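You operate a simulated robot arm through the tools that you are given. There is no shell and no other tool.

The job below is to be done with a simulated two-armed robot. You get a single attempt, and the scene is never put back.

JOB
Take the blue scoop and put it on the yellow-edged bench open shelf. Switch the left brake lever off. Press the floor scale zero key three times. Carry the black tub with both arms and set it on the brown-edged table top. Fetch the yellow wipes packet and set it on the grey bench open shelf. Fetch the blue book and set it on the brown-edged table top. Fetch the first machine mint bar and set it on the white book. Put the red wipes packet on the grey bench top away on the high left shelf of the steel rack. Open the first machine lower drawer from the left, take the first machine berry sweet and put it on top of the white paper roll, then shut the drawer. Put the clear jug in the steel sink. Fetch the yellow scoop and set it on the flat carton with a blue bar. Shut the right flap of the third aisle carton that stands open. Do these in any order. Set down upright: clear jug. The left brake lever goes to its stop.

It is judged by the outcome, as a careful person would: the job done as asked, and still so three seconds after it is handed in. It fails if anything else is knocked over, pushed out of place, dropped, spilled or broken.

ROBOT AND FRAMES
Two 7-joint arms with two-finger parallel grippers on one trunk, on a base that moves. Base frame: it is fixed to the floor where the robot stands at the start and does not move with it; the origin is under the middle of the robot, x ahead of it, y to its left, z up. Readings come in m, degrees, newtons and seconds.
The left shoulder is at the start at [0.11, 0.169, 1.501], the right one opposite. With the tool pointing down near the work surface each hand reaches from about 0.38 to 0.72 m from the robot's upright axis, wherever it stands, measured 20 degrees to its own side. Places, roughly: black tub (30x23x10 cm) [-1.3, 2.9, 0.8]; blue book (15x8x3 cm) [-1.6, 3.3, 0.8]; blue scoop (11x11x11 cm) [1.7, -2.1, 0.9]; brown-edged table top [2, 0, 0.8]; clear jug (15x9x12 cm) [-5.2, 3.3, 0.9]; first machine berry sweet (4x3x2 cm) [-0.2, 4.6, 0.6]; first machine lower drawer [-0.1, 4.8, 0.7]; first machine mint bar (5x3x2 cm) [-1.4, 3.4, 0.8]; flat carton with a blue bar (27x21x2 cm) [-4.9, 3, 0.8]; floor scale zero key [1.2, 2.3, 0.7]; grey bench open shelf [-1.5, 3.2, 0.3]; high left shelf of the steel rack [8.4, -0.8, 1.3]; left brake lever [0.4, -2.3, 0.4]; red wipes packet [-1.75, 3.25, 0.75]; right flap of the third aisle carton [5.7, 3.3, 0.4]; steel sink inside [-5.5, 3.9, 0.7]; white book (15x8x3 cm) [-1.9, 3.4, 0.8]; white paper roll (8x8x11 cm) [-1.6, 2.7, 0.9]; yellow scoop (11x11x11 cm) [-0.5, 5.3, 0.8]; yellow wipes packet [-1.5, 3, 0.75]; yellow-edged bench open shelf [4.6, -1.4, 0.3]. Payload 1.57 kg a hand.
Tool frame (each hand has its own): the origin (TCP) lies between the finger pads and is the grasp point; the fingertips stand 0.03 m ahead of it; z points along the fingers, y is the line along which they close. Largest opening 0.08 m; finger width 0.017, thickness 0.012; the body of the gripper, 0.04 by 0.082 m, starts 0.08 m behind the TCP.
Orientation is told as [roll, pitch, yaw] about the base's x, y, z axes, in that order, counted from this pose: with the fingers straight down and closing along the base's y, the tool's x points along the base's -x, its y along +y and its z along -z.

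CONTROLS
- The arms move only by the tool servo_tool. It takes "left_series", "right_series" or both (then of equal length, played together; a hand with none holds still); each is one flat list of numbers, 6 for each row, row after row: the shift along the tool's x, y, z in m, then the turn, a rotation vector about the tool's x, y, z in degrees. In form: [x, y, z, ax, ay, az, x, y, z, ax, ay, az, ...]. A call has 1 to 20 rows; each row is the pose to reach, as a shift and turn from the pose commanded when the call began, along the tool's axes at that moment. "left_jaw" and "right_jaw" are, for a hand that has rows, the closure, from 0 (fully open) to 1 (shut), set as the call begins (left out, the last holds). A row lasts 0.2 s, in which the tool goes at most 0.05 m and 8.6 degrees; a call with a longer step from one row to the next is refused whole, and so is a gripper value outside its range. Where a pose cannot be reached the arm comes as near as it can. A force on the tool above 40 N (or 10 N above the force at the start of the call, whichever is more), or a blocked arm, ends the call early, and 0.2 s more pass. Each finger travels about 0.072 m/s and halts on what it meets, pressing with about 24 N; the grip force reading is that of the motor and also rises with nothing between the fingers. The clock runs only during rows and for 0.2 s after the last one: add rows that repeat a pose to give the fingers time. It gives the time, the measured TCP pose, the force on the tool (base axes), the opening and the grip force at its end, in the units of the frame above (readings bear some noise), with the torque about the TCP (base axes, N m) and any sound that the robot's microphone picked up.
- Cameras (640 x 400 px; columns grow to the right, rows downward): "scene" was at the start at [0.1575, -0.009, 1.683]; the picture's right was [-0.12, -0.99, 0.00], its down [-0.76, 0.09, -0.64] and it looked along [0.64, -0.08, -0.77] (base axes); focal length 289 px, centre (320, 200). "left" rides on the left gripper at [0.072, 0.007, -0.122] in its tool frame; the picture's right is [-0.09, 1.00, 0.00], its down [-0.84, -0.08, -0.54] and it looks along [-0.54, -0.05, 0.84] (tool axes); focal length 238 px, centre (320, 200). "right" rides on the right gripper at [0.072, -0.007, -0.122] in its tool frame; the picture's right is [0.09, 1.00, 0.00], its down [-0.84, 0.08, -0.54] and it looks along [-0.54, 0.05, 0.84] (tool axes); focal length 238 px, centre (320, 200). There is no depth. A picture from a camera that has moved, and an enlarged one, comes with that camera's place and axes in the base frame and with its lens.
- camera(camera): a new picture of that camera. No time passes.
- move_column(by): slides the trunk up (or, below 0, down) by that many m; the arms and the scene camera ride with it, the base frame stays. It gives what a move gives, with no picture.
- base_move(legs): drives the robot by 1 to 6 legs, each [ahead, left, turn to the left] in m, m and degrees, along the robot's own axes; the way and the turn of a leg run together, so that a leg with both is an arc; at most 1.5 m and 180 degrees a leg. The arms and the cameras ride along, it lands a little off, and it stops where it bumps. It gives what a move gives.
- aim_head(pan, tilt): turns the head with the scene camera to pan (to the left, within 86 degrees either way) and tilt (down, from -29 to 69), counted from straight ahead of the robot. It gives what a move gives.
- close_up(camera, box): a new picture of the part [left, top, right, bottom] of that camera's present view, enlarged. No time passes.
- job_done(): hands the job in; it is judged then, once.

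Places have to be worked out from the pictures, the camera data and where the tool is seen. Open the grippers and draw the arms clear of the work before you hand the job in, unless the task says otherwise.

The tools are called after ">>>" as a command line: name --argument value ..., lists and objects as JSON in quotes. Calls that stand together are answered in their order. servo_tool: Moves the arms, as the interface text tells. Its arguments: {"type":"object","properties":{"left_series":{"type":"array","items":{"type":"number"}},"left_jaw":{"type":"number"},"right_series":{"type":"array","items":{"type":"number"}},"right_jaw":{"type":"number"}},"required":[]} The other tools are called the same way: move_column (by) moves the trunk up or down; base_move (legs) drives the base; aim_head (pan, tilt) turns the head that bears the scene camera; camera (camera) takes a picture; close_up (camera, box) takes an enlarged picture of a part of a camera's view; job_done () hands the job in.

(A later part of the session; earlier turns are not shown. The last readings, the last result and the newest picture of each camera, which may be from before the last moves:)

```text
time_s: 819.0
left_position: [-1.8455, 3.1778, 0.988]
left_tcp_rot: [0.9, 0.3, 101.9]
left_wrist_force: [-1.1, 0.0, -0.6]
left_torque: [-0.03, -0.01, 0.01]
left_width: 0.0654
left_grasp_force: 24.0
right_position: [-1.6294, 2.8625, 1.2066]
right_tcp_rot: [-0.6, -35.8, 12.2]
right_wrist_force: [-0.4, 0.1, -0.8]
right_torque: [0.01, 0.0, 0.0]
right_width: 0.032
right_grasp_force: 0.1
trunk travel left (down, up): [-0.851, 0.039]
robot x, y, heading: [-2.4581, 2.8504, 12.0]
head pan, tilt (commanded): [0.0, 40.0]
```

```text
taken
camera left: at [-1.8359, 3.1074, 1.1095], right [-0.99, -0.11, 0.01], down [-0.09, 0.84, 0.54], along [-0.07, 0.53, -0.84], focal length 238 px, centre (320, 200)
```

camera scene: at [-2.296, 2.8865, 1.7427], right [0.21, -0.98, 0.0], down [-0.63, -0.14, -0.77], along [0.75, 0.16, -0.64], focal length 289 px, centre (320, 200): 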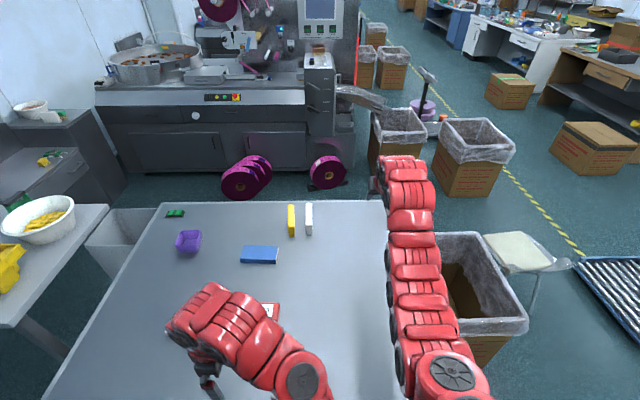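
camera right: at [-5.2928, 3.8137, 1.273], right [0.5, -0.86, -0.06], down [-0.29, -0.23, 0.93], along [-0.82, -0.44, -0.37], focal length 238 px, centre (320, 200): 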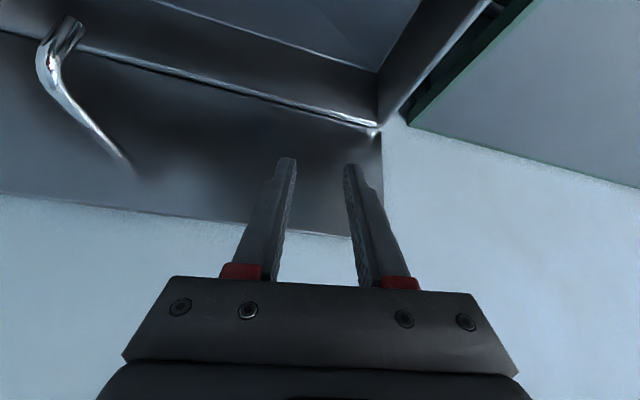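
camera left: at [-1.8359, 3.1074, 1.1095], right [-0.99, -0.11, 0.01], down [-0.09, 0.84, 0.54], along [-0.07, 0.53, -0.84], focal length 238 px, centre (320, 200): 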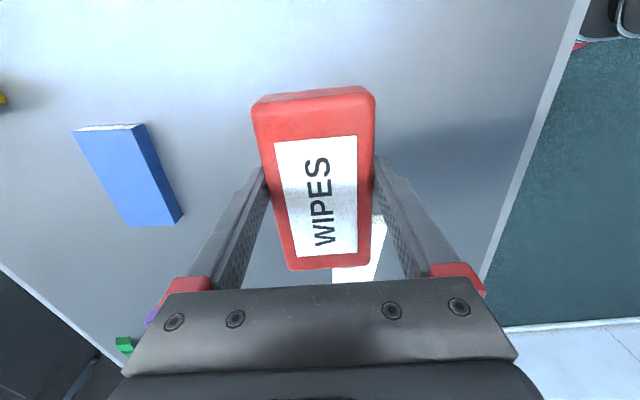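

Red packet held. I back off and drive around the end of the bench to its front, keeping clear of the trolley.

>>> base_move --legs '[[-0.45, 0, 0], [0, -1.4, 0], [0, -1.4, 0]]'

>>> servo_tool --right_series '[0.02, 0, 0, 0, 8, 0, 0.04, 0, 0, 0, 16, 0, 0.06, 0, 0.01, 0, 24, 0, 0.08, 0, 0.02, 0, 32, 0, 0.1, 0, 0.04, 0, 35.8, 0, 0.12, 0, 0.06, 0, 35.8, 0]' --right_jaw 0

>>> base_move --legs '[[1.2, 0, 0], [1.1, 0, 0], [0, 0, 90], [0, 0, 89]]'

>>> aim_head --pan -45 --tilt 35

>>> camera --camera "scene"

```text
time_s: 834.8
left_position: [-1.6941, 0.3695, 0.9877]
left_tcp_rot: [0.8, 0.3, 102.2]
left_wrist_force: [0.5, -0.3, -1.1]
left_torque: [-0.01, -0.01, -0.09]
left_width: 0.0651
left_grasp_force: 23.9
right_position: [-1.4758, 0.0551, 1.2059]
right_tcp_rot: [-0.7, -35.8, 12.7]
right_wrist_force: [0.9, -0.1, -0.1]
right_torque: [0.0, -0.02, 0.0]
right_width: 0.032
right_grasp_force: 0.0
trunk travel left (down, up): [-0.851, 0.039]
robot x, y, heading: [-2.3009, 0.0387, 12.7]
head pan, tilt (commanded): [0.0, 40.0]
```

```text
time_s: 836.2
left_position: [-1.6919, 0.3682, 0.9882]
left_tcp_rot: [1.0, 0.2, 102.2]
left_wrist_force: [-0.1, 0.0, 0.2]
left_torque: [0.03, 0.01, 0.0]
left_width: 0.0653
left_grasp_force: 24.5
right_position: [-1.5581, 0.0289, 1.1149]
right_tcp_rot: [-0.5, 0.1, 12.2]
right_wrist_force: [0.4, 0.0, 0.1]
right_torque: [0.01, 0.03, -0.03]
right_width: 0.08
right_grasp_force: 0.2
right hand out of reach, approached as far as the arm can: row 4, 5, 6
trunk travel left (down, up): [-0.851, 0.039]
robot x, y, heading: [-2.3029, 0.038, 12.6]
head pan, tilt (commanded): [0.0, 40.0]
```

```text
time_s: 855.2
left_position: [-0.6753, 0.236, 0.9876]
left_tcp_rot: [0.9, 0.3, -77.8]
left_wrist_force: [0.0, 0.0, -0.4]
left_torque: [0.03, -0.01, 0.03]
left_width: 0.0654
left_grasp_force: 23.7
right_position: [-0.8103, 0.5734, 1.1162]
right_tcp_rot: [-0.6, 0.0, -167.8]
right_wrist_force: [0.2, -0.5, 0.2]
right_torque: [0.03, -0.03, 0.0]
right_width: 0.08
right_grasp_force: 0.1
trunk travel left (down, up): [-0.851, 0.039]
robot x, y, heading: [-0.0605, 0.5693, -167.4]
head pan, tilt (commanded): [0.0, 40.0]
```

```text
time_s: 856.3
left_position: [-0.6752, 0.2369, 0.9875]
left_tcp_rot: [0.7, 0.3, -77.7]
left_wrist_force: [-0.1, 0.1, -0.8]
left_torque: [0.02, 0.04, 0.0]
left_width: 0.0657
left_grasp_force: 24.3
right_position: [-0.8084, 0.5745, 1.1155]
right_tcp_rot: [-0.6, -0.1, -167.8]
right_wrist_force: [-0.6, -0.7, -0.3]
right_torque: [0.0, -0.01, 0.02]
right_width: 0.0799
right_grasp_force: 0.0
trunk travel left (down, up): [-0.851, 0.039]
robot x, y, heading: [-0.0677, 0.5674, -167.4]
head pan, tilt (commanded): [-45.0, 35.0]
```

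```text
taken
camera scene: at [-0.2168, 0.596, 1.7402], right [0.54, 0.84, 0.0], down [0.48, -0.31, -0.82], along [-0.69, 0.44, -0.57], focal length 289 px, centre (320, 200)
```

scene: 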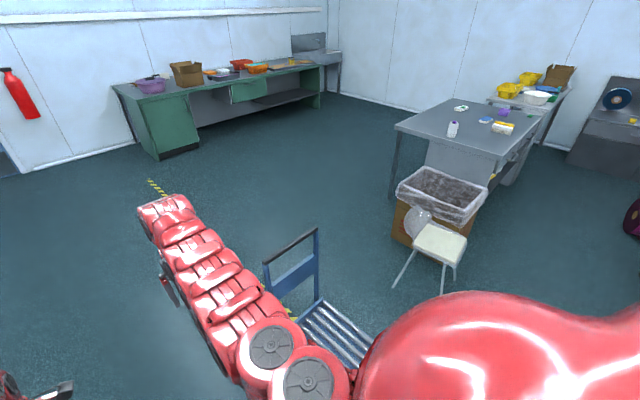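

>>> base_move --legs '[[-0.08, 0, -0.6], [0, -1.4, 0], [0, -1.4, 0]]'

>>> servo_tool --right_series '[0, 0, 0, 0, 0, 8, 0, 0, 0, 0, 0, 16, 0, 0, 0, 0, 0, 24, 0, 0, 0, 0, 0, 32, 0, 0, 0, 0, 0, 40, 0, 0, 0, 0, 0, 48, 0, 0, 0, 0, 0, 56, 0, 0, 0, 0, 0, 64, 0, 0, 0, 0, 0, 72, 0, 0, 0, 0, 0, 80, 0, 0, 0, 0, 0, 88, 0, 0, 0, 0, 0, 91]'

>>> aim_head --pan -5 --tilt 45

>>> camera --camera "scene"

>>> camera --camera "right"

```text
time_s: 870.5
left_position: [-1.1487, 3.0326, 0.9886]
left_tcp_rot: [0.9, 0.2, -80.3]
left_wrist_force: [1.1, -0.6, -1.1]
left_torque: [0.01, -0.01, 0.0]
left_width: 0.065
left_grasp_force: 24.0
right_position: [-1.269, 3.3779, 1.1153]
right_tcp_rot: [-0.6, 0.0, -170.4]
right_wrist_force: [0.0, 0.3, 0.0]
right_torque: [0.01, 0.02, 0.0]
right_width: 0.0799
right_grasp_force: 0.1
trunk travel left (down, up): [-0.851, 0.039]
robot x, y, heading: [-0.5241, 3.3379, -169.9]
head pan, tilt (commanded): [-45.0, 35.0]
```

```text
time_s: 873.1
left_position: [-1.1493, 3.0343, 0.9884]
left_tcp_rot: [0.9, 0.3, -80.2]
left_wrist_force: [-0.5, -0.7, -0.4]
left_torque: [-0.01, 0.02, 0.03]
left_width: 0.0655
left_grasp_force: 24.1
right_position: [-1.2694, 3.3764, 1.1162]
right_tcp_rot: [0.0, -0.6, 98.6]
right_wrist_force: [0.0, 0.1, 0.1]
right_torque: [0.0, 0.0, -0.02]
right_width: 0.0798
right_grasp_force: 0.0
trunk travel left (down, up): [-0.851, 0.039]
robot x, y, heading: [-0.5232, 3.3346, -169.9]
head pan, tilt (commanded): [-45.0, 35.0]
```

```text
time_s: 874.2
left_position: [-1.1482, 3.0333, 0.989]
left_tcp_rot: [0.9, 0.3, -80.3]
left_wrist_force: [0.3, -0.5, -1.0]
left_torque: [0.02, -0.03, 0.02]
left_width: 0.0653
left_grasp_force: 24.1
right_position: [-1.2693, 3.3766, 1.1165]
right_tcp_rot: [0.0, -0.6, 98.7]
right_wrist_force: [0.5, 0.4, 0.4]
right_torque: [0.03, -0.02, -0.03]
right_width: 0.0797
right_grasp_force: 0.1
trunk travel left (down, up): [-0.851, 0.039]
robot x, y, heading: [-0.5245, 3.339, -170.0]
head pan, tilt (commanded): [-5.0, 45.0]
```

```text
taken
camera scene: at [-0.6844, 3.3158, 1.7254], right [-0.09, 1.0, 0.0], down [0.7, 0.06, -0.71], along [-0.7, -0.06, -0.71], focal length 289 px, centre (320, 200)
```

scene: 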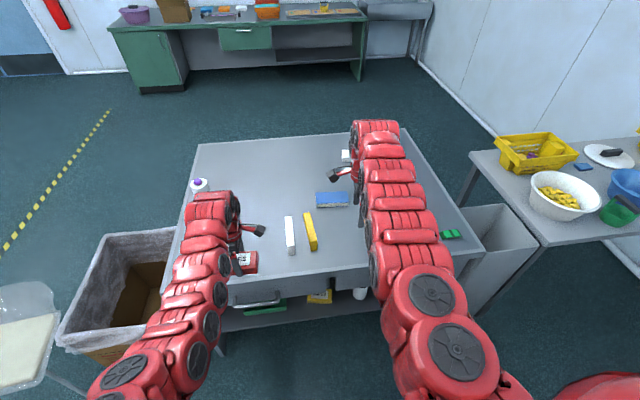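

```text
taken
camera right: at [-1.2526, 3.3068, 1.2368], right [-0.97, -0.24, 0.0], down [-0.2, 0.81, 0.55], along [-0.13, 0.53, -0.84], focal length 238 px, centre (320, 200)
```

right: 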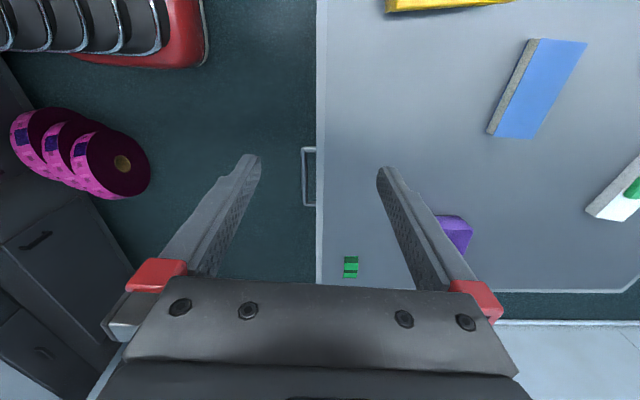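

The blue book is at about (−1.609, 3.283), roughly 14×7.6 cm — a tight fit for the 8 cm opening. I drive in and bring the right hand right above it to measure precisely.

>>> base_move --legs '[[0.38, 0, 2]]'

>>> camera --camera "right"

>>> camera --camera "scene"

```text
time_s: 876.6
left_position: [-1.505, 2.9382, 0.9881]
left_tcp_rot: [0.9, 0.2, -78.1]
left_wrist_force: [0.0, 0.1, -1.5]
left_torque: [-0.02, 0.03, 0.0]
left_width: 0.0654
left_grasp_force: 23.6
right_position: [-1.637, 3.2778, 1.1157]
right_tcp_rot: [0.0, -0.6, 100.8]
right_wrist_force: [0.3, -0.6, -0.4]
right_torque: [0.0, -0.01, 0.02]
right_width: 0.0799
right_grasp_force: 0.0
trunk travel left (down, up): [-0.851, 0.039]
robot x, y, heading: [-0.8932, 3.2639, -167.6]
head pan, tilt (commanded): [-5.0, 45.0]
```

```text
taken
camera right: at [-1.6177, 3.2078, 1.2374], right [-0.96, -0.28, 0.0], down [-0.23, 0.8, 0.55], along [-0.15, 0.53, -0.84], focal length 238 px, centre (320, 200)
```

right: 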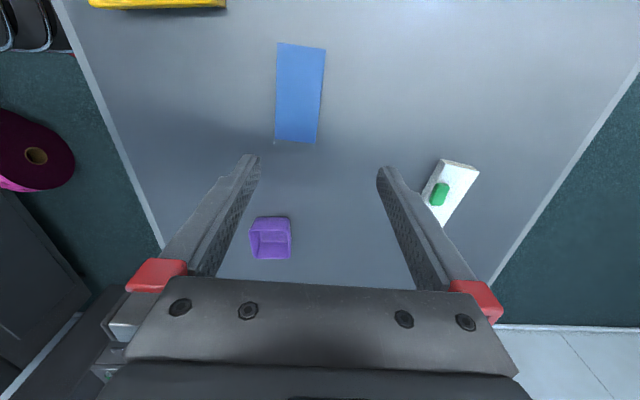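

```text
taken
camera scene: at [-1.0499, 3.2377, 1.7256], right [-0.13, 0.99, 0.0], down [0.7, 0.09, -0.71], along [-0.7, -0.09, -0.71], focal length 289 px, centre (320, 200)
```

scene: 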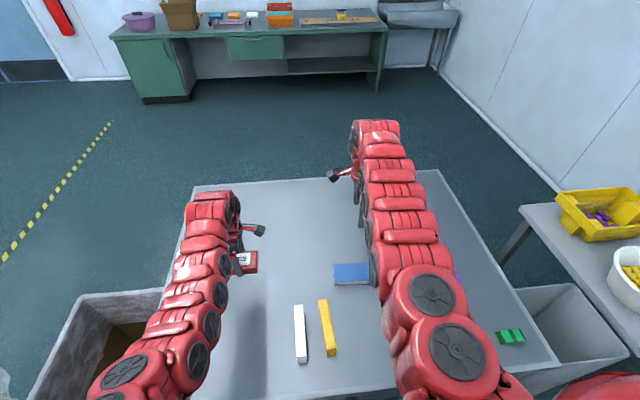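

Precise measure: book centre (−1.604, 3.284), ≈14.5×7.3 cm, long axis at 99.6°. I raise the left hand, align the right hand, and lower the trunk.

>>> servo_tool --left_series '[0, -0.01, -0.04, 0, 0, 0, 0, -0.02, -0.08, 0, 0, 0, 0, -0.03, -0.12, 0, 0, 0, 0, -0.04, -0.16, 0, 0, 0]' --right_series '[0, -0.01, 0, 0, 0, 0.4, 0, -0.02, 0, 0, 0, 0.8, 0, -0.03, 0, 0, 0, 1.2, 0, -0.0341, 0, 0, 0, 1.2]'

>>> move_column --by -0.19

>>> camera --camera "right"

```text
time_s: 877.6
left_position: [-1.5459, 2.9298, 1.1493]
left_tcp_rot: [0.9, 0.2, -78.1]
left_wrist_force: [-0.3, 0.8, -1.3]
left_torque: [-0.02, 0.02, -0.01]
left_width: 0.0652
left_grasp_force: 24.0
right_position: [-1.6031, 3.2844, 1.1161]
right_tcp_rot: [0.0, -0.6, 99.7]
right_wrist_force: [0.5, 0.8, 0.2]
right_torque: [-0.05, 0.02, 0.04]
right_width: 0.08
right_grasp_force: 0.1
trunk travel left (down, up): [-0.851, 0.039]
robot x, y, heading: [-0.8925, 3.2669, -167.9]
head pan, tilt (commanded): [-5.0, 45.0]
```

```text
time_s: 879.6
left_position: [-1.5455, 2.9293, 0.9577]
left_tcp_rot: [0.7, 0.3, -78.1]
left_wrist_force: [0.8, -1.1, -0.7]
left_torque: [0.0, -0.02, 0.01]
left_width: 0.0653
left_grasp_force: 24.5
right_position: [-1.6034, 3.2833, 0.9258]
right_tcp_rot: [-0.1, -0.6, 99.6]
right_wrist_force: [-0.1, 0.5, 0.4]
right_torque: [-0.05, 0.01, 0.02]
right_width: 0.0798
right_grasp_force: 0.0
trunk travel left (down, up): [-0.661, 0.229]
robot x, y, heading: [-0.891, 3.2631, -167.6]
head pan, tilt (commanded): [-5.0, 45.0]
```

```text
taken
camera right: at [-1.586, 3.2133, 1.0467], right [-0.97, -0.26, 0.0], down [-0.22, 0.81, 0.55], along [-0.14, 0.53, -0.84], focal length 238 px, centre (320, 200)
```

right: 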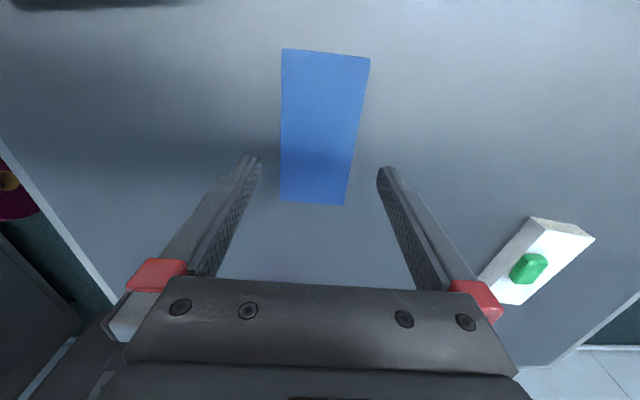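

In the tool frame the book spans y −37…+34 mm: centred within 1.5 mm. I correct and descend slowly around it.

>>> servo_tool --right_series '[0, -0.0015, 0.02, 0, 0, 0, 0, -0.0015, 0.045, 0, 0, 0, 0, -0.0015, 0.065, 0, 0, 0, 0, -0.0015, 0.065, 0, 0, 0]'

>>> camera --camera "right"

```text
time_s: 880.6
left_position: [-1.5458, 2.9293, 0.9577]
left_tcp_rot: [0.8, 0.3, -78.1]
left_wrist_force: [0.5, 0.4, -0.4]
left_torque: [-0.01, 0.01, 0.0]
left_width: 0.0653
left_grasp_force: 24.4
right_position: [-1.6032, 3.2833, 0.8614]
right_tcp_rot: [0.2, -0.6, 99.6]
right_wrist_force: [-0.3, 0.0, -0.1]
right_torque: [-0.01, -0.03, -0.03]
right_width: 0.0799
right_grasp_force: 0.0
trunk travel left (down, up): [-0.661, 0.229]
robot x, y, heading: [-0.8939, 3.2654, -167.8]
head pan, tilt (commanded): [-5.0, 45.0]
```

```text
taken
camera right: at [-1.5848, 3.2131, 0.9821], right [-0.97, -0.26, 0.0], down [-0.21, 0.81, 0.55], along [-0.14, 0.53, -0.84], focal length 238 px, centre (320, 200)
```

right: 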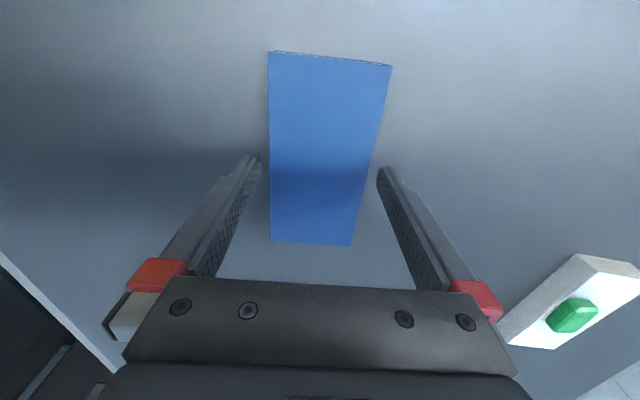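

Edges are at −36 and +35 mm: still centred. I go down the last 3 cm and close.

>>> servo_tool --right_series '[0, -0.0008, 0.012, 0, 0, 0, 0, -0.0008, 0.022, 0, 0, 0, 0, -0.0008, 0.028, 0, 0, 0, 0, -0.0008, 0.028, 0, 0, 0]'

>>> servo_tool --right_series '[0, 0, 0, 0, 0, 0, 0, 0, 0, 0, 0, 0, 0, 0, 0, 0, 0, 0]' --right_jaw 1

>>> move_column --by 0.05

>>> camera --camera "right"

```text
time_s: 881.6
left_position: [-1.5451, 2.9291, 0.9584]
left_tcp_rot: [0.7, 0.3, -78.1]
left_wrist_force: [0.2, 0.0, -1.0]
left_torque: [0.01, 0.01, 0.02]
left_width: 0.0652
left_grasp_force: 24.1
right_position: [-1.6013, 3.284, 0.8328]
right_tcp_rot: [-0.1, -0.6, 99.6]
right_wrist_force: [-0.4, 0.1, -0.4]
right_torque: [-0.01, -0.01, 0.0]
right_width: 0.08
right_grasp_force: 0.0
trunk travel left (down, up): [-0.661, 0.229]
robot x, y, heading: [-0.8913, 3.265, -167.5]
head pan, tilt (commanded): [-5.0, 45.0]
```

```text
time_s: 882.5
left_position: [-1.5452, 2.9279, 0.9567]
left_tcp_rot: [0.9, 0.3, -78.0]
left_wrist_force: [0.2, 0.6, -0.5]
left_torque: [-0.02, -0.01, 0.03]
left_width: 0.0652
left_grasp_force: 23.8
right_position: [-1.6013, 3.2846, 0.8327]
right_tcp_rot: [0.0, -0.7, 99.6]
right_wrist_force: [0.1, 0.6, 0.4]
right_torque: [-0.04, -0.05, -0.03]
right_width: 0.0716
right_grasp_force: 24.2
trunk travel left (down, up): [-0.661, 0.229]
robot x, y, heading: [-0.8944, 3.269, -168.0]
head pan, tilt (commanded): [-5.0, 45.0]
```

```text
time_s: 883.4
left_position: [-1.5466, 2.9297, 1.007]
left_tcp_rot: [0.9, 0.3, -78.1]
left_wrist_force: [0.1, -0.5, -0.1]
left_torque: [0.05, -0.03, -0.03]
left_width: 0.0654
left_grasp_force: 23.7
right_position: [-1.6025, 3.2832, 0.8829]
right_tcp_rot: [0.1, -0.6, 99.6]
right_wrist_force: [0.2, -0.3, -1.7]
right_torque: [-0.02, 0.02, -0.01]
right_width: 0.0715
right_grasp_force: 23.9
trunk travel left (down, up): [-0.711, 0.179]
robot x, y, heading: [-0.8911, 3.2657, -167.6]
head pan, tilt (commanded): [-5.0, 45.0]
```

```text
taken
camera right: at [-1.5853, 3.2144, 1.0032], right [-0.97, -0.26, 0.0], down [-0.22, 0.81, 0.55], along [-0.14, 0.53, -0.84], focal length 238 px, centre (320, 200)
```

right: 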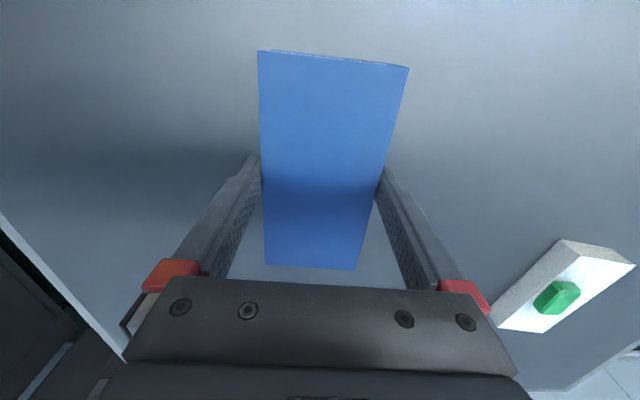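

Book held (71.6 mm) along with the packet in the other hand. I raise the trunk, back out, and drive to the brown-edged table's aisle side.

>>> move_column --by 0.15

>>> base_move --legs '[[-0.3, 0, 0], [0, 1.1, 0], [0, 1.12, 0], [-0.9, 0, 0], [-0.88, 0, 0]]'

>>> base_move --legs '[[0, 0, 90]]'

>>> aim_head --pan 0 --tilt 45

>>> camera --camera "scene"

```text
time_s: 885.1
left_position: [-1.546, 2.9289, 1.1565]
left_tcp_rot: [0.9, 0.4, -78.1]
left_wrist_force: [-0.5, 0.1, -1.7]
left_torque: [0.05, -0.02, -0.01]
left_width: 0.0655
left_grasp_force: 24.3
right_position: [-1.6032, 3.2834, 1.0326]
right_tcp_rot: [0.0, -0.7, 99.7]
right_wrist_force: [-0.6, -0.3, -0.7]
right_torque: [-0.05, -0.02, 0.02]
right_width: 0.0717
right_grasp_force: 24.0
trunk travel left (down, up): [-0.861, 0.029]
robot x, y, heading: [-0.8886, 3.2667, -167.8]
head pan, tilt (commanded): [-5.0, 45.0]
```

```text
time_s: 906.3
left_position: [0.895, 1.1184, 1.1576]
left_tcp_rot: [0.8, 0.2, -80.1]
left_wrist_force: [-0.4, 0.0, -0.4]
left_torque: [0.01, 0.04, 0.02]
left_width: 0.0654
left_grasp_force: 24.5
right_position: [0.8499, 1.4749, 1.0321]
right_tcp_rot: [0.0, -0.6, 97.6]
right_wrist_force: [0.1, -0.1, -1.2]
right_torque: [-0.03, 0.01, 0.0]
right_width: 0.0716
right_grasp_force: 23.5
trunk travel left (down, up): [-0.861, 0.029]
robot x, y, heading: [1.5616, 1.4297, -169.8]
head pan, tilt (commanded): [-5.0, 45.0]
```

```text
time_s: 910.5
left_position: [1.8789, 0.7673, 1.1572]
left_tcp_rot: [0.8, 0.3, 10.3]
left_wrist_force: [0.4, -0.2, -0.5]
left_torque: [0.0, -0.02, 0.0]
left_width: 0.0654
left_grasp_force: 24.3
right_position: [1.5213, 0.7217, 1.0324]
right_tcp_rot: [0.1, -0.4, -171.9]
right_wrist_force: [-0.4, -0.2, -1.6]
right_torque: [-0.02, 0.01, 0.01]
right_width: 0.0714
right_grasp_force: 23.4
trunk travel left (down, up): [-0.861, 0.029]
robot x, y, heading: [1.5609, 1.4312, -79.3]
head pan, tilt (commanded): [-5.0, 45.0]
```

```text
time_s: 911.2
left_position: [1.8783, 0.7666, 1.158]
left_tcp_rot: [0.9, 0.4, 10.4]
left_wrist_force: [-0.2, 0.5, -0.6]
left_torque: [0.0, 0.06, 0.0]
left_width: 0.0655
left_grasp_force: 23.8
right_position: [1.5216, 0.7202, 1.0324]
right_tcp_rot: [0.0, -0.6, -171.9]
right_wrist_force: [-0.3, -0.2, -0.7]
right_torque: [0.0, -0.02, 0.04]
right_width: 0.0713
right_grasp_force: 23.6
trunk travel left (down, up): [-0.861, 0.029]
robot x, y, heading: [1.5588, 1.4335, -79.2]
head pan, tilt (commanded): [0.0, 45.0]
```

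```text
taken
camera scene: at [1.5905, 1.2712, 1.7354], right [-0.98, -0.19, 0.0], down [-0.13, 0.7, -0.71], along [0.13, -0.69, -0.71], focal length 289 px, centre (320, 200)
```

scene: 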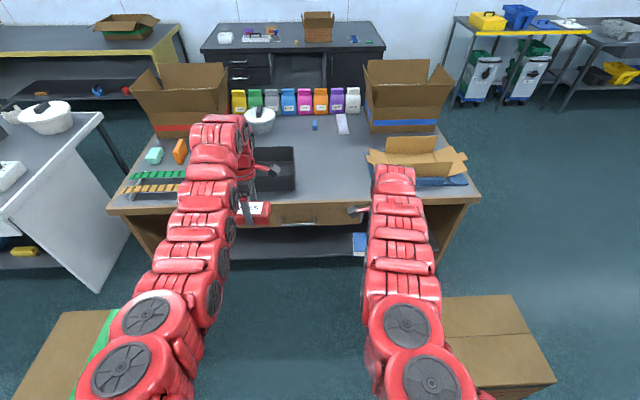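

The gap on the table between the mat (u≤1.53) and the tub (u≥1.90) is free. I move in to bring the book over u≈1.71, v≈−0.17.

>>> base_move --legs '[[0.55, 0.075, 1.2]]'

>>> move_column --by -0.14

>>> camera --camera "right"

>>> camera --camera "scene"

```text
time_s: 914.4
left_position: [2.0672, 0.2527, 1.1577]
left_tcp_rot: [0.8, 0.4, 11.2]
left_wrist_force: [0.5, -0.4, -0.9]
left_torque: [-0.01, -0.02, 0.0]
left_width: 0.0656
left_grasp_force: 23.7
right_position: [1.7108, 0.1995, 1.0348]
right_tcp_rot: [0.0, -0.5, -171.1]
right_wrist_force: [-0.3, 0.5, -1.5]
right_torque: [0.03, -0.04, -0.05]
right_width: 0.0714
right_grasp_force: 24.3
trunk travel left (down, up): [-0.861, 0.029]
robot x, y, heading: [1.7378, 0.9107, -78.7]
head pan, tilt (commanded): [0.0, 45.0]
```

```text
time_s: 916.0
left_position: [2.0662, 0.2517, 1.0183]
left_tcp_rot: [0.7, 0.4, 11.1]
left_wrist_force: [0.3, -0.5, -0.1]
left_torque: [0.02, 0.0, 0.0]
left_width: 0.0655
left_grasp_force: 24.1
right_position: [1.7114, 0.199, 0.8932]
right_tcp_rot: [0.0, -0.5, -171.1]
right_wrist_force: [0.0, 0.0, -1.1]
right_torque: [0.01, 0.0, 0.02]
right_width: 0.0712
right_grasp_force: 24.1
trunk travel left (down, up): [-0.721, 0.169]
robot x, y, heading: [1.7411, 0.9065, -78.5]
head pan, tilt (commanded): [0.0, 45.0]
```

```text
taken
camera right: at [1.7811, 0.2181, 1.0138], right [0.25, -0.97, 0.0], down [-0.81, -0.21, 0.55], along [-0.53, -0.13, -0.84], focal length 238 px, centre (320, 200)
```

right: 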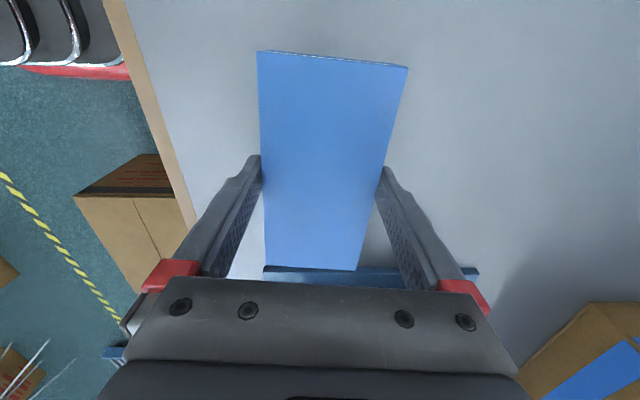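

```text
taken
camera scene: at [1.7718, 0.7507, 1.5955], right [-0.98, -0.2, 0.0], down [-0.14, 0.69, -0.71], along [0.14, -0.69, -0.71], focal length 289 px, centre (320, 200)
```

scene: 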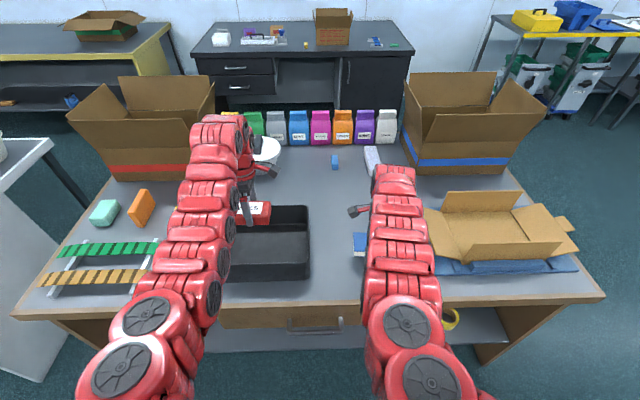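

The mat edge is 10 cm beyond the book's end; the spot is clear. I lower the book with the arm.

>>> servo_tool --right_series '[0, 0, 0.02, 0, 0, 0, 0, 0, 0.04, 0, 0, 0, 0, 0, 0.052, 0, 0, 0, 0, 0, 0.052, 0, 0, 0]'

>>> servo_tool --right_series '[0, 0, 0.005, 0, 0, 0, 0, 0, 0.011, 0, 0, 0, 0, 0, 0.011, 0, 0, 0]'

```text
time_s: 917.0
left_position: [2.0662, 0.2515, 1.0174]
left_tcp_rot: [0.8, 0.3, 11.2]
left_wrist_force: [-0.2, 0.3, -1.0]
left_torque: [0.01, -0.02, 0.0]
left_width: 0.0654
left_grasp_force: 23.8
right_position: [1.7103, 0.1986, 0.8408]
right_tcp_rot: [0.0, -0.4, -171.1]
right_wrist_force: [-0.4, 0.7, -2.2]
right_torque: [0.02, 0.01, 0.0]
right_width: 0.0712
right_grasp_force: 24.6
trunk travel left (down, up): [-0.721, 0.169]
robot x, y, heading: [1.7382, 0.9094, -78.4]
head pan, tilt (commanded): [0.0, 45.0]
```

```text
time_s: 917.8
left_position: [2.0667, 0.2531, 1.0195]
left_tcp_rot: [0.9, 0.3, 11.0]
left_wrist_force: [-0.3, 0.2, -1.0]
left_torque: [0.0, -0.02, -0.03]
left_width: 0.0651
left_grasp_force: 24.2
right_position: [1.7106, 0.1994, 0.8327]
right_tcp_rot: [0.3, -0.5, -171.1]
right_wrist_force: [-1.9, -3.1, 16.3]
right_torque: [0.38, -0.01, 0.06]
right_width: 0.0715
right_grasp_force: 24.0
trunk travel left (down, up): [-0.721, 0.169]
robot x, y, heading: [1.735, 0.9056, -78.6]
head pan, tilt (commanded): [0.0, 45.0]
```

Contact (16 N). I open fully and lift straight up.

>>> servo_tool --right_series '[0, 0, -0.001, 0, 0, 0, 0, 0, -0.001, 0, 0, 0, 0, 0, -0.001, 0, 0, 0]' --right_jaw 0

>>> servo_tool --right_series '[0, 0, -0.03, 0, 0, 0, 0, 0, -0.07, 0, 0, 0, 0, 0, -0.11, 0, 0, 0, 0, 0, -0.15, 0, 0, 0]'

>>> move_column --by 0.15

>>> camera --camera "right"

>>> camera --camera "scene"

```text
time_s: 918.6
left_position: [2.0666, 0.2519, 1.0172]
left_tcp_rot: [0.8, 0.2, 11.2]
left_wrist_force: [-0.5, 0.3, -1.0]
left_torque: [0.0, 0.0, 0.02]
left_width: 0.0653
left_grasp_force: 24.0
right_position: [1.711, 0.1999, 0.8309]
right_tcp_rot: [0.0, -0.5, -171.1]
right_wrist_force: [0.0, -0.1, -0.4]
right_torque: [0.03, -0.02, -0.01]
right_width: 0.0799
right_grasp_force: 0.0
trunk travel left (down, up): [-0.721, 0.169]
robot x, y, heading: [1.7397, 0.9114, -78.6]
head pan, tilt (commanded): [0.0, 45.0]
```

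```text
time_s: 919.6
left_position: [2.0665, 0.2514, 1.0186]
left_tcp_rot: [0.9, 0.3, 11.3]
left_wrist_force: [0.0, -0.3, -1.1]
left_torque: [0.0, -0.01, 0.0]
left_width: 0.0651
left_grasp_force: 23.8
right_position: [1.7126, 0.2007, 0.9819]
right_tcp_rot: [0.0, -0.7, -171.0]
right_wrist_force: [0.5, -0.4, -0.1]
right_torque: [-0.02, -0.03, 0.01]
right_width: 0.0801
right_grasp_force: 0.0
trunk travel left (down, up): [-0.721, 0.169]
robot x, y, heading: [1.7406, 0.9127, -78.4]
head pan, tilt (commanded): [0.0, 45.0]
```

```text
time_s: 921.4
left_position: [2.0671, 0.2511, 1.1672]
left_tcp_rot: [1.0, 0.2, 11.2]
left_wrist_force: [-0.4, 0.9, -0.4]
left_torque: [0.03, -0.01, -0.02]
left_width: 0.0653
left_grasp_force: 23.9
right_position: [1.7119, 0.1992, 1.1296]
right_tcp_rot: [-0.1, -0.6, -171.1]
right_wrist_force: [-0.3, -0.3, -0.1]
right_torque: [-0.01, 0.0, 0.0]
right_width: 0.0798
right_grasp_force: 0.1
trunk travel left (down, up): [-0.871, 0.019]
robot x, y, heading: [1.7428, 0.9094, -78.6]
head pan, tilt (commanded): [0.0, 45.0]
```

```text
taken
camera right: at [1.7819, 0.2183, 1.2509], right [0.25, -0.97, 0.0], down [-0.81, -0.21, 0.55], along [-0.53, -0.13, -0.84], focal length 238 px, centre (320, 200)
```

right: 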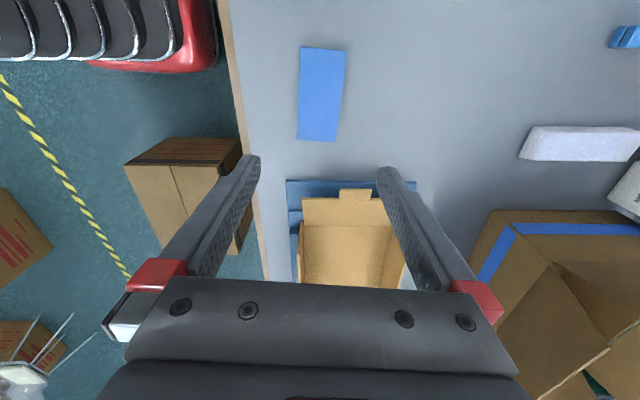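

```text
taken
camera scene: at [1.7719, 0.7505, 1.7454], right [-0.98, -0.2, 0.0], down [-0.14, 0.69, -0.71], along [0.14, -0.69, -0.71], focal length 289 px, centre (320, 200)
```

scene: 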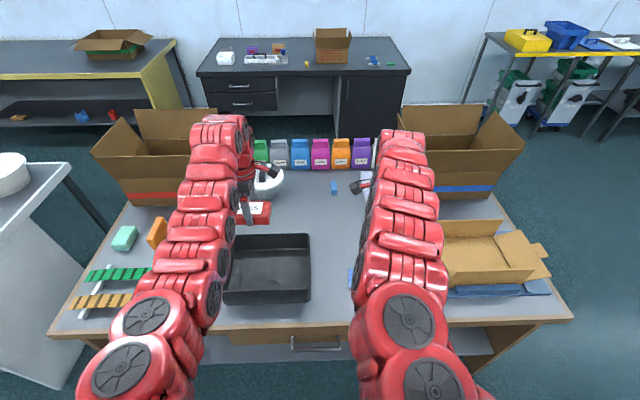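

The book lies flat on the table. Now the last item: red packet to the rack. I back out and drive around the table end into the right-hand aisle.

>>> base_move --legs '[[-0.6, 0, 0.6], [0, -1.4, 0], [0, -0.42, 0], [1.3, 0, 0], [1.22, 0, 0], [0, 0, 90]]'

>>> aim_head --pan 0 --tilt 22

>>> camera --camera "scene"

```text
time_s: 949.3
left_position: [1.0322, -1.0161, 1.1664]
left_tcp_rot: [0.8, 0.2, 103.3]
left_wrist_force: [0.1, -0.2, -0.8]
left_torque: [0.02, 0.02, -0.01]
left_width: 0.0652
left_grasp_force: 24.3
right_position: [1.098, -1.3686, 1.1304]
right_tcp_rot: [0.1, -0.5, -79.0]
right_wrist_force: [0.2, 0.0, 0.2]
right_torque: [0.0, -0.01, 0.01]
right_width: 0.0801
right_grasp_force: 0.0
trunk travel left (down, up): [-0.871, 0.019]
robot x, y, heading: [0.3875, -1.3653, 13.5]
head pan, tilt (commanded): [0.0, 45.0]
```

```text
time_s: 950.2
left_position: [1.0328, -1.0156, 1.1672]
left_tcp_rot: [0.8, 0.2, 103.3]
left_wrist_force: [0.4, 0.0, -1.5]
left_torque: [-0.02, 0.03, 0.01]
left_width: 0.0655
left_grasp_force: 24.3
right_position: [1.0981, -1.3672, 1.1299]
right_tcp_rot: [0.0, -0.6, -79.0]
right_wrist_force: [-0.6, 0.5, -0.2]
right_torque: [-0.01, -0.01, 0.01]
right_width: 0.0799
right_grasp_force: 0.1
trunk travel left (down, up): [-0.871, 0.019]
robot x, y, heading: [0.3898, -1.367, 13.5]
head pan, tilt (commanded): [0.0, 22.0]
```

```text
taken
camera scene: at [0.5564, -1.3264, 1.7808], right [0.24, -0.97, 0.0], down [-0.36, -0.09, -0.93], along [0.9, 0.22, -0.38], focal length 289 px, centre (320, 200)
```

scene: 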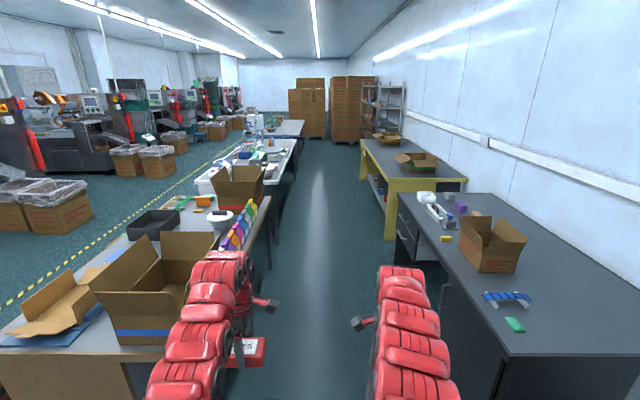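

Aisle ahead is clear. I shift slightly right and drive along it to the rack.

>>> base_move --legs '[[0, -0.08, -1.6], [1.5, 0, 0], [1.5, 0, 0], [1.5, 0, 0]]'

>>> camera --camera "scene"

```text
time_s: 972.5
left_position: [5.4597, -0.071, 1.1666]
left_tcp_rot: [0.8, 0.3, 104.2]
left_wrist_force: [-0.2, 0.5, -1.0]
left_torque: [0.0, -0.02, 0.03]
left_width: 0.0652
left_grasp_force: 23.2
right_position: [5.5295, -0.4225, 1.1305]
right_tcp_rot: [0.0, -0.6, -78.1]
right_wrist_force: [0.0, -0.9, 0.1]
right_torque: [0.01, 0.01, 0.03]
right_width: 0.0802
right_grasp_force: 0.1
trunk travel left (down, up): [-0.871, 0.019]
robot x, y, heading: [4.8199, -0.4319, 14.4]
head pan, tilt (commanded): [0.0, 22.0]
```

```text
taken
camera scene: at [4.9876, -0.3895, 1.7809], right [0.25, -0.97, 0.0], down [-0.36, -0.09, -0.93], along [0.9, 0.23, -0.37], focal length 289 px, centre (320, 200)
```

scene: 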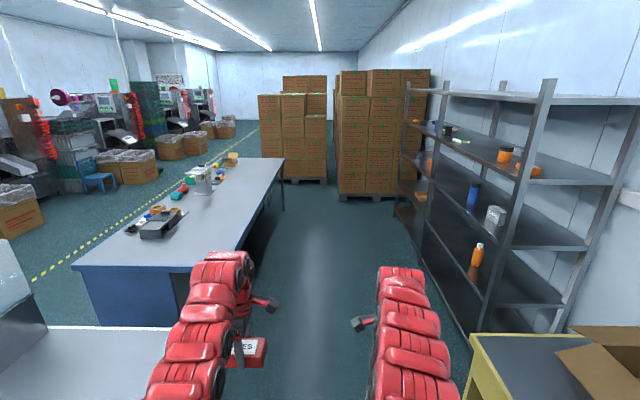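

>>> base_move --legs '[[0, -0.05, -2.6], [1.5, 0, 0], [1.5, 0, 0], [0.4, 0, 0]]'

>>> aim_head --pan -75 --tilt 20

>>> camera --camera "scene"

```text
time_s: 989.4
left_position: [8.7881, 0.533, 1.1687]
left_tcp_rot: [0.7, 0.3, 101.2]
left_wrist_force: [0.1, 0.8, -0.2]
left_torque: [-0.01, -0.02, -0.01]
left_width: 0.0652
left_grasp_force: 23.9
right_position: [8.8406, 0.1779, 1.131]
right_tcp_rot: [0.0, -0.4, -81.1]
right_wrist_force: [-0.2, 0.9, 0.4]
right_torque: [0.01, -0.02, 0.0]
right_width: 0.08
right_grasp_force: 0.1
trunk travel left (down, up): [-0.871, 0.019]
robot x, y, heading: [8.1357, 0.2065, 11.4]
head pan, tilt (commanded): [0.0, 22.0]
```

```text
time_s: 990.9
left_position: [8.79, 0.5337, 1.1691]
left_tcp_rot: [0.8, 0.3, 101.1]
left_wrist_force: [0.0, -0.1, -1.1]
left_torque: [0.0, 0.01, 0.01]
left_width: 0.0654
left_grasp_force: 24.1
right_position: [8.8422, 0.1793, 1.1305]
right_tcp_rot: [0.0, -0.6, -81.1]
right_wrist_force: [0.1, -0.4, 0.6]
right_torque: [0.02, 0.01, -0.03]
right_width: 0.0797
right_grasp_force: 0.1
trunk travel left (down, up): [-0.871, 0.019]
robot x, y, heading: [8.1319, 0.2066, 11.7]
head pan, tilt (commanded): [-75.0, 20.0]
```

```text
taken
camera scene: at [8.2531, 0.139, 1.7841], right [-0.89, -0.45, 0.0], down [-0.15, 0.31, -0.94], along [0.42, -0.84, -0.34], focal length 289 px, centre (320, 200)
```

scene: 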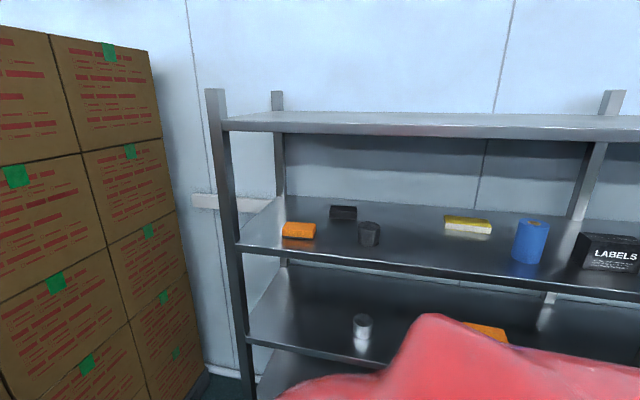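

Second shelf (z≈1.27, items on it) is the target; free spot around u≈7.97, v≈−2.52. I turn to face the rack, tuck the right hand low and close, and raise the packet.

>>> base_move --legs '[[0, 0, -90]]'

>>> servo_tool --left_series '[0, 0, -0.03, 0, 0, 0, 0, 0, -0.06, 0, 0, 0, 0, 0, -0.09, 0, 0, 0, 0, 0, -0.12, 0, 0, 0, 0, 0, -0.15, 0, 0, 0, 0, 0, -0.18, 0, 0, 0, 0, 0, -0.2, 0, 0, 0, 0, 0, -0.2, 0, 0, 0]' --right_series '[0, 0, 0.045, 0, 0, 0, 0, 0.01, 0.09, 0, 0, 0, 0, 0.03, 0.13, 0, 0, 0, 0, 0.06, 0.165, 0, 0, 0, 0, 0.1, 0.19, 0, 0, 0, 0, 0.14, 0.215, 0, 0, 0, 0, 0.18, 0.24, 0, 0, 0, 0, 0.22, 0.26, 0, 0, 0]'

>>> aim_head --pan 10 --tilt 25

>>> camera --camera "scene"

```text
time_s: 995.1
left_position: [8.466, -0.4478, 1.1674]
left_tcp_rot: [0.7, 0.3, 11.6]
left_wrist_force: [-0.2, 0.3, -0.7]
left_torque: [0.0, -0.01, 0.01]
left_width: 0.0654
left_grasp_force: 24.0
right_position: [8.1121, -0.504, 1.1291]
right_tcp_rot: [0.0, -0.5, -170.5]
right_wrist_force: [-0.2, -0.5, 0.7]
right_torque: [-0.02, 0.01, 0.01]
right_width: 0.0797
right_grasp_force: 0.0
trunk travel left (down, up): [-0.871, 0.019]
robot x, y, heading: [8.1327, 0.2079, -77.9]
head pan, tilt (commanded): [-75.0, 20.0]
```

```text
time_s: 996.9
left_position: [8.4632, -0.4455, 1.3291]
left_tcp_rot: [0.7, 0.2, 11.7]
left_wrist_force: [-0.4, 0.4, -0.6]
left_torque: [-0.01, 0.0, -0.01]
left_width: 0.0655
left_grasp_force: 23.7
left hand out of reach, approached as far as the arm can: row 5, 6, 7, 8
right_position: [8.0949, -0.5108, 0.9734]
right_tcp_rot: [0.0, -0.4, -170.5]
right_wrist_force: [-0.8, 1.0, 0.6]
right_torque: [-0.01, 0.03, 0.01]
right_width: 0.0798
right_grasp_force: 0.1
right hand out of reach, approached as far as the arm can: row 3, 4, 5, 6, 7, 8
trunk travel left (down, up): [-0.871, 0.019]
robot x, y, heading: [8.1319, 0.2032, -78.1]
head pan, tilt (commanded): [-75.0, 20.0]
```

```text
time_s: 998.5
left_position: [8.4653, -0.4449, 1.3282]
left_tcp_rot: [0.6, 0.3, 11.8]
left_wrist_force: [0.7, -0.7, -0.5]
left_torque: [0.03, 0.03, -0.03]
left_width: 0.0654
left_grasp_force: 23.8
right_position: [8.0935, -0.5108, 0.9727]
right_tcp_rot: [0.0, -0.6, -170.5]
right_wrist_force: [0.1, -0.2, 0.2]
right_torque: [0.02, 0.02, -0.02]
right_width: 0.08
right_grasp_force: 0.0
trunk travel left (down, up): [-0.871, 0.019]
robot x, y, heading: [8.1317, 0.2074, -77.9]
head pan, tilt (commanded): [10.0, 25.0]
```

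```text
taken
camera scene: at [8.1842, 0.0419, 1.776], right [-0.93, -0.38, 0.0], down [-0.16, 0.39, -0.91], along [0.34, -0.84, -0.42], focal length 289 px, centre (320, 200)
```

scene: 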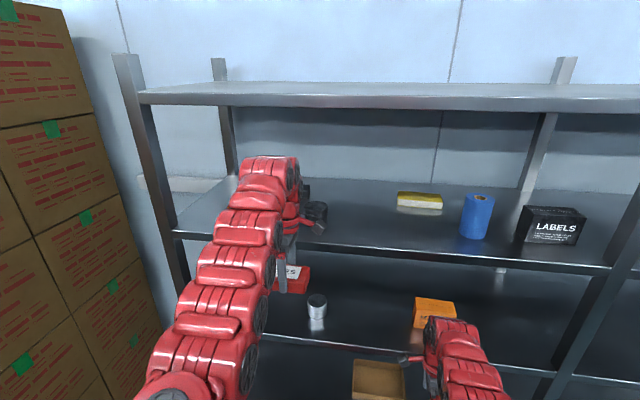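

I moved the right hand the wrong way; I'll pull it back. To get the shelf height accurately, I first take a picture with the trunk 0.3 m lower for a vertical baseline.

>>> close_up --camera "scene" --box '[300, 180, 460, 280]'

>>> move_column --by -0.35

>>> camera --camera "scene"

>>> close_up --camera "scene" --box '[300, 100, 460, 200]'

```text
4.00 times, centred on (380, 230) of scene
camera zoom: at [8.1842, 0.0419, 1.776], right [-0.93, -0.38, 0.0], down [-0.16, 0.39, -0.91], along [0.34, -0.84, -0.42], focal length 1157 px, centre (80, 80)
```

zoom: 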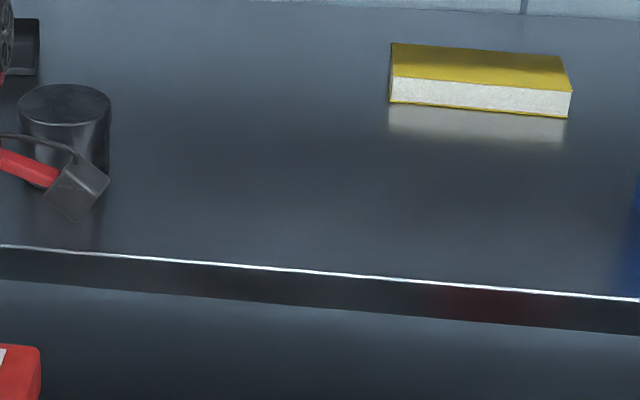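

```text
time_s: 1001.9
left_position: [8.4638, -0.4457, 0.9777]
left_tcp_rot: [0.7, 0.3, 11.8]
left_wrist_force: [0.0, 0.1, -1.4]
left_torque: [0.02, 0.0, 0.02]
left_width: 0.0653
left_grasp_force: 24.6
right_position: [8.0938, -0.5094, 0.623]
right_tcp_rot: [-0.1, -0.5, -170.6]
right_wrist_force: [-0.3, -0.3, 0.1]
right_torque: [-0.02, 0.01, 0.04]
right_width: 0.0802
right_grasp_force: 0.1
trunk travel left (down, up): [-0.521, 0.369]
robot x, y, heading: [8.1293, 0.2077, -77.9]
head pan, tilt (commanded): [10.0, 25.0]
```

```text
taken
camera scene: at [8.1839, 0.0421, 1.4261], right [-0.93, -0.38, 0.0], down [-0.16, 0.39, -0.91], along [0.34, -0.84, -0.42], focal length 289 px, centre (320, 200)
```

scene: 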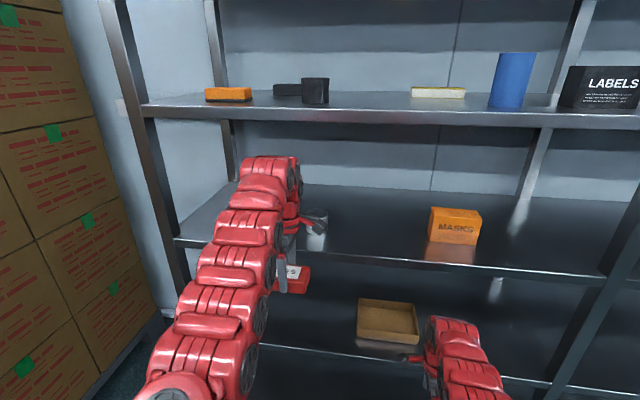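

```text
4.00 times, centred on (380, 150) of scene
camera zoom: at [8.1839, 0.0421, 1.4261], right [-0.93, -0.38, 0.0], down [-0.16, 0.39, -0.91], along [0.34, -0.84, -0.42], focal length 1157 px, centre (80, 400)
```

zoom: 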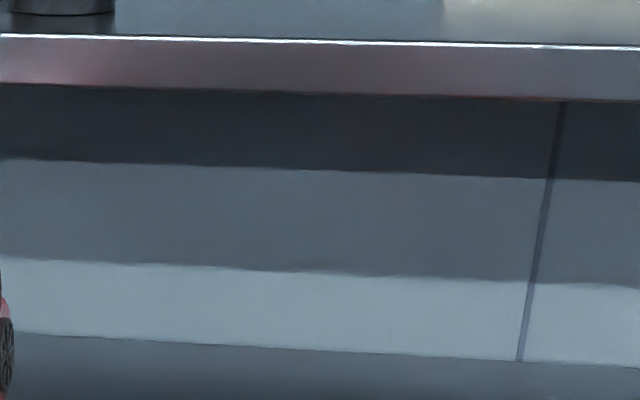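

Vertical triangulation gives the shelf's front edge at z≈1.338, v≈−2.317, so the packet must go in tilted with the arm extended. I raise the trunk fully, pull the right hand back, and tilt the packet hand 40° forward while extending.

>>> move_column --by 0.365

>>> servo_tool --left_series '[0, -0.02, -0.013, 8, 0, 0, 0, -0.04, -0.026, 16, 0, 0, 0, -0.06, -0.039, 24, 0, 0, 0, -0.08, -0.052, 32, 0, 0, 0, -0.1, -0.065, 40, 0, 0, 0, -0.1, -0.065, 40, 0, 0]' --right_series '[0, -0.04, 0.02, 0, 0, 0, 0, -0.08, 0.04, 0, 0, 0, 0, -0.12, 0.06, 0, 0, 0, 0, -0.16, 0.08, 0, 0, 0, 0, -0.2, 0.1, 0, 0, 0, 0, -0.23, 0.12, 0, 0, 0]'

>>> camera --camera "scene"

```text
time_s: 1005.4
left_position: [8.4633, -0.4463, 1.3436]
left_tcp_rot: [0.7, 0.2, 11.6]
left_wrist_force: [0.7, 0.2, -1.6]
left_torque: [-0.02, 0.04, -0.02]
left_width: 0.0654
left_grasp_force: 24.4
right_position: [8.0936, -0.5104, 0.9879]
right_tcp_rot: [0.0, -0.6, -170.5]
right_wrist_force: [0.0, -0.5, -0.7]
right_torque: [0.01, 0.0, -0.01]
right_width: 0.0799
right_grasp_force: 0.1
trunk travel left (down, up): [-0.886, 0.004]
robot x, y, heading: [8.1356, 0.205, -77.9]
head pan, tilt (commanded): [10.0, 25.0]
```

```text
time_s: 1006.8
left_position: [8.4839, -0.545, 1.4059]
left_tcp_rot: [-39.4, 0.3, 11.6]
left_wrist_force: [-0.2, -0.1, -0.7]
left_torque: [0.0, 0.05, -0.01]
left_width: 0.0653
left_grasp_force: 24.0
right_position: [8.0568, -0.2928, 0.8547]
right_tcp_rot: [-0.1, -0.6, -170.6]
right_wrist_force: [-0.6, -0.3, -0.1]
right_torque: [0.01, -0.02, 0.01]
right_width: 0.0799
right_grasp_force: 0.1
right hand out of reach, approached as far as the arm can: row 5, 6
trunk travel left (down, up): [-0.886, 0.004]
robot x, y, heading: [8.1325, 0.2055, -78.2]
head pan, tilt (commanded): [10.0, 25.0]
```

```text
taken
camera scene: at [8.1845, 0.0419, 1.791], right [-0.93, -0.38, 0.0], down [-0.16, 0.39, -0.91], along [0.34, -0.84, -0.42], focal length 289 px, centre (320, 200)
```

scene: 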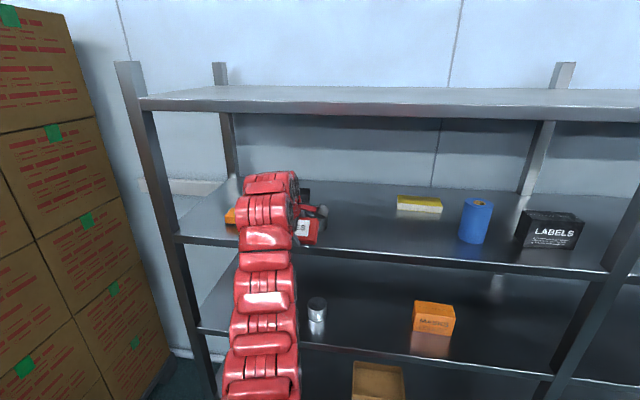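

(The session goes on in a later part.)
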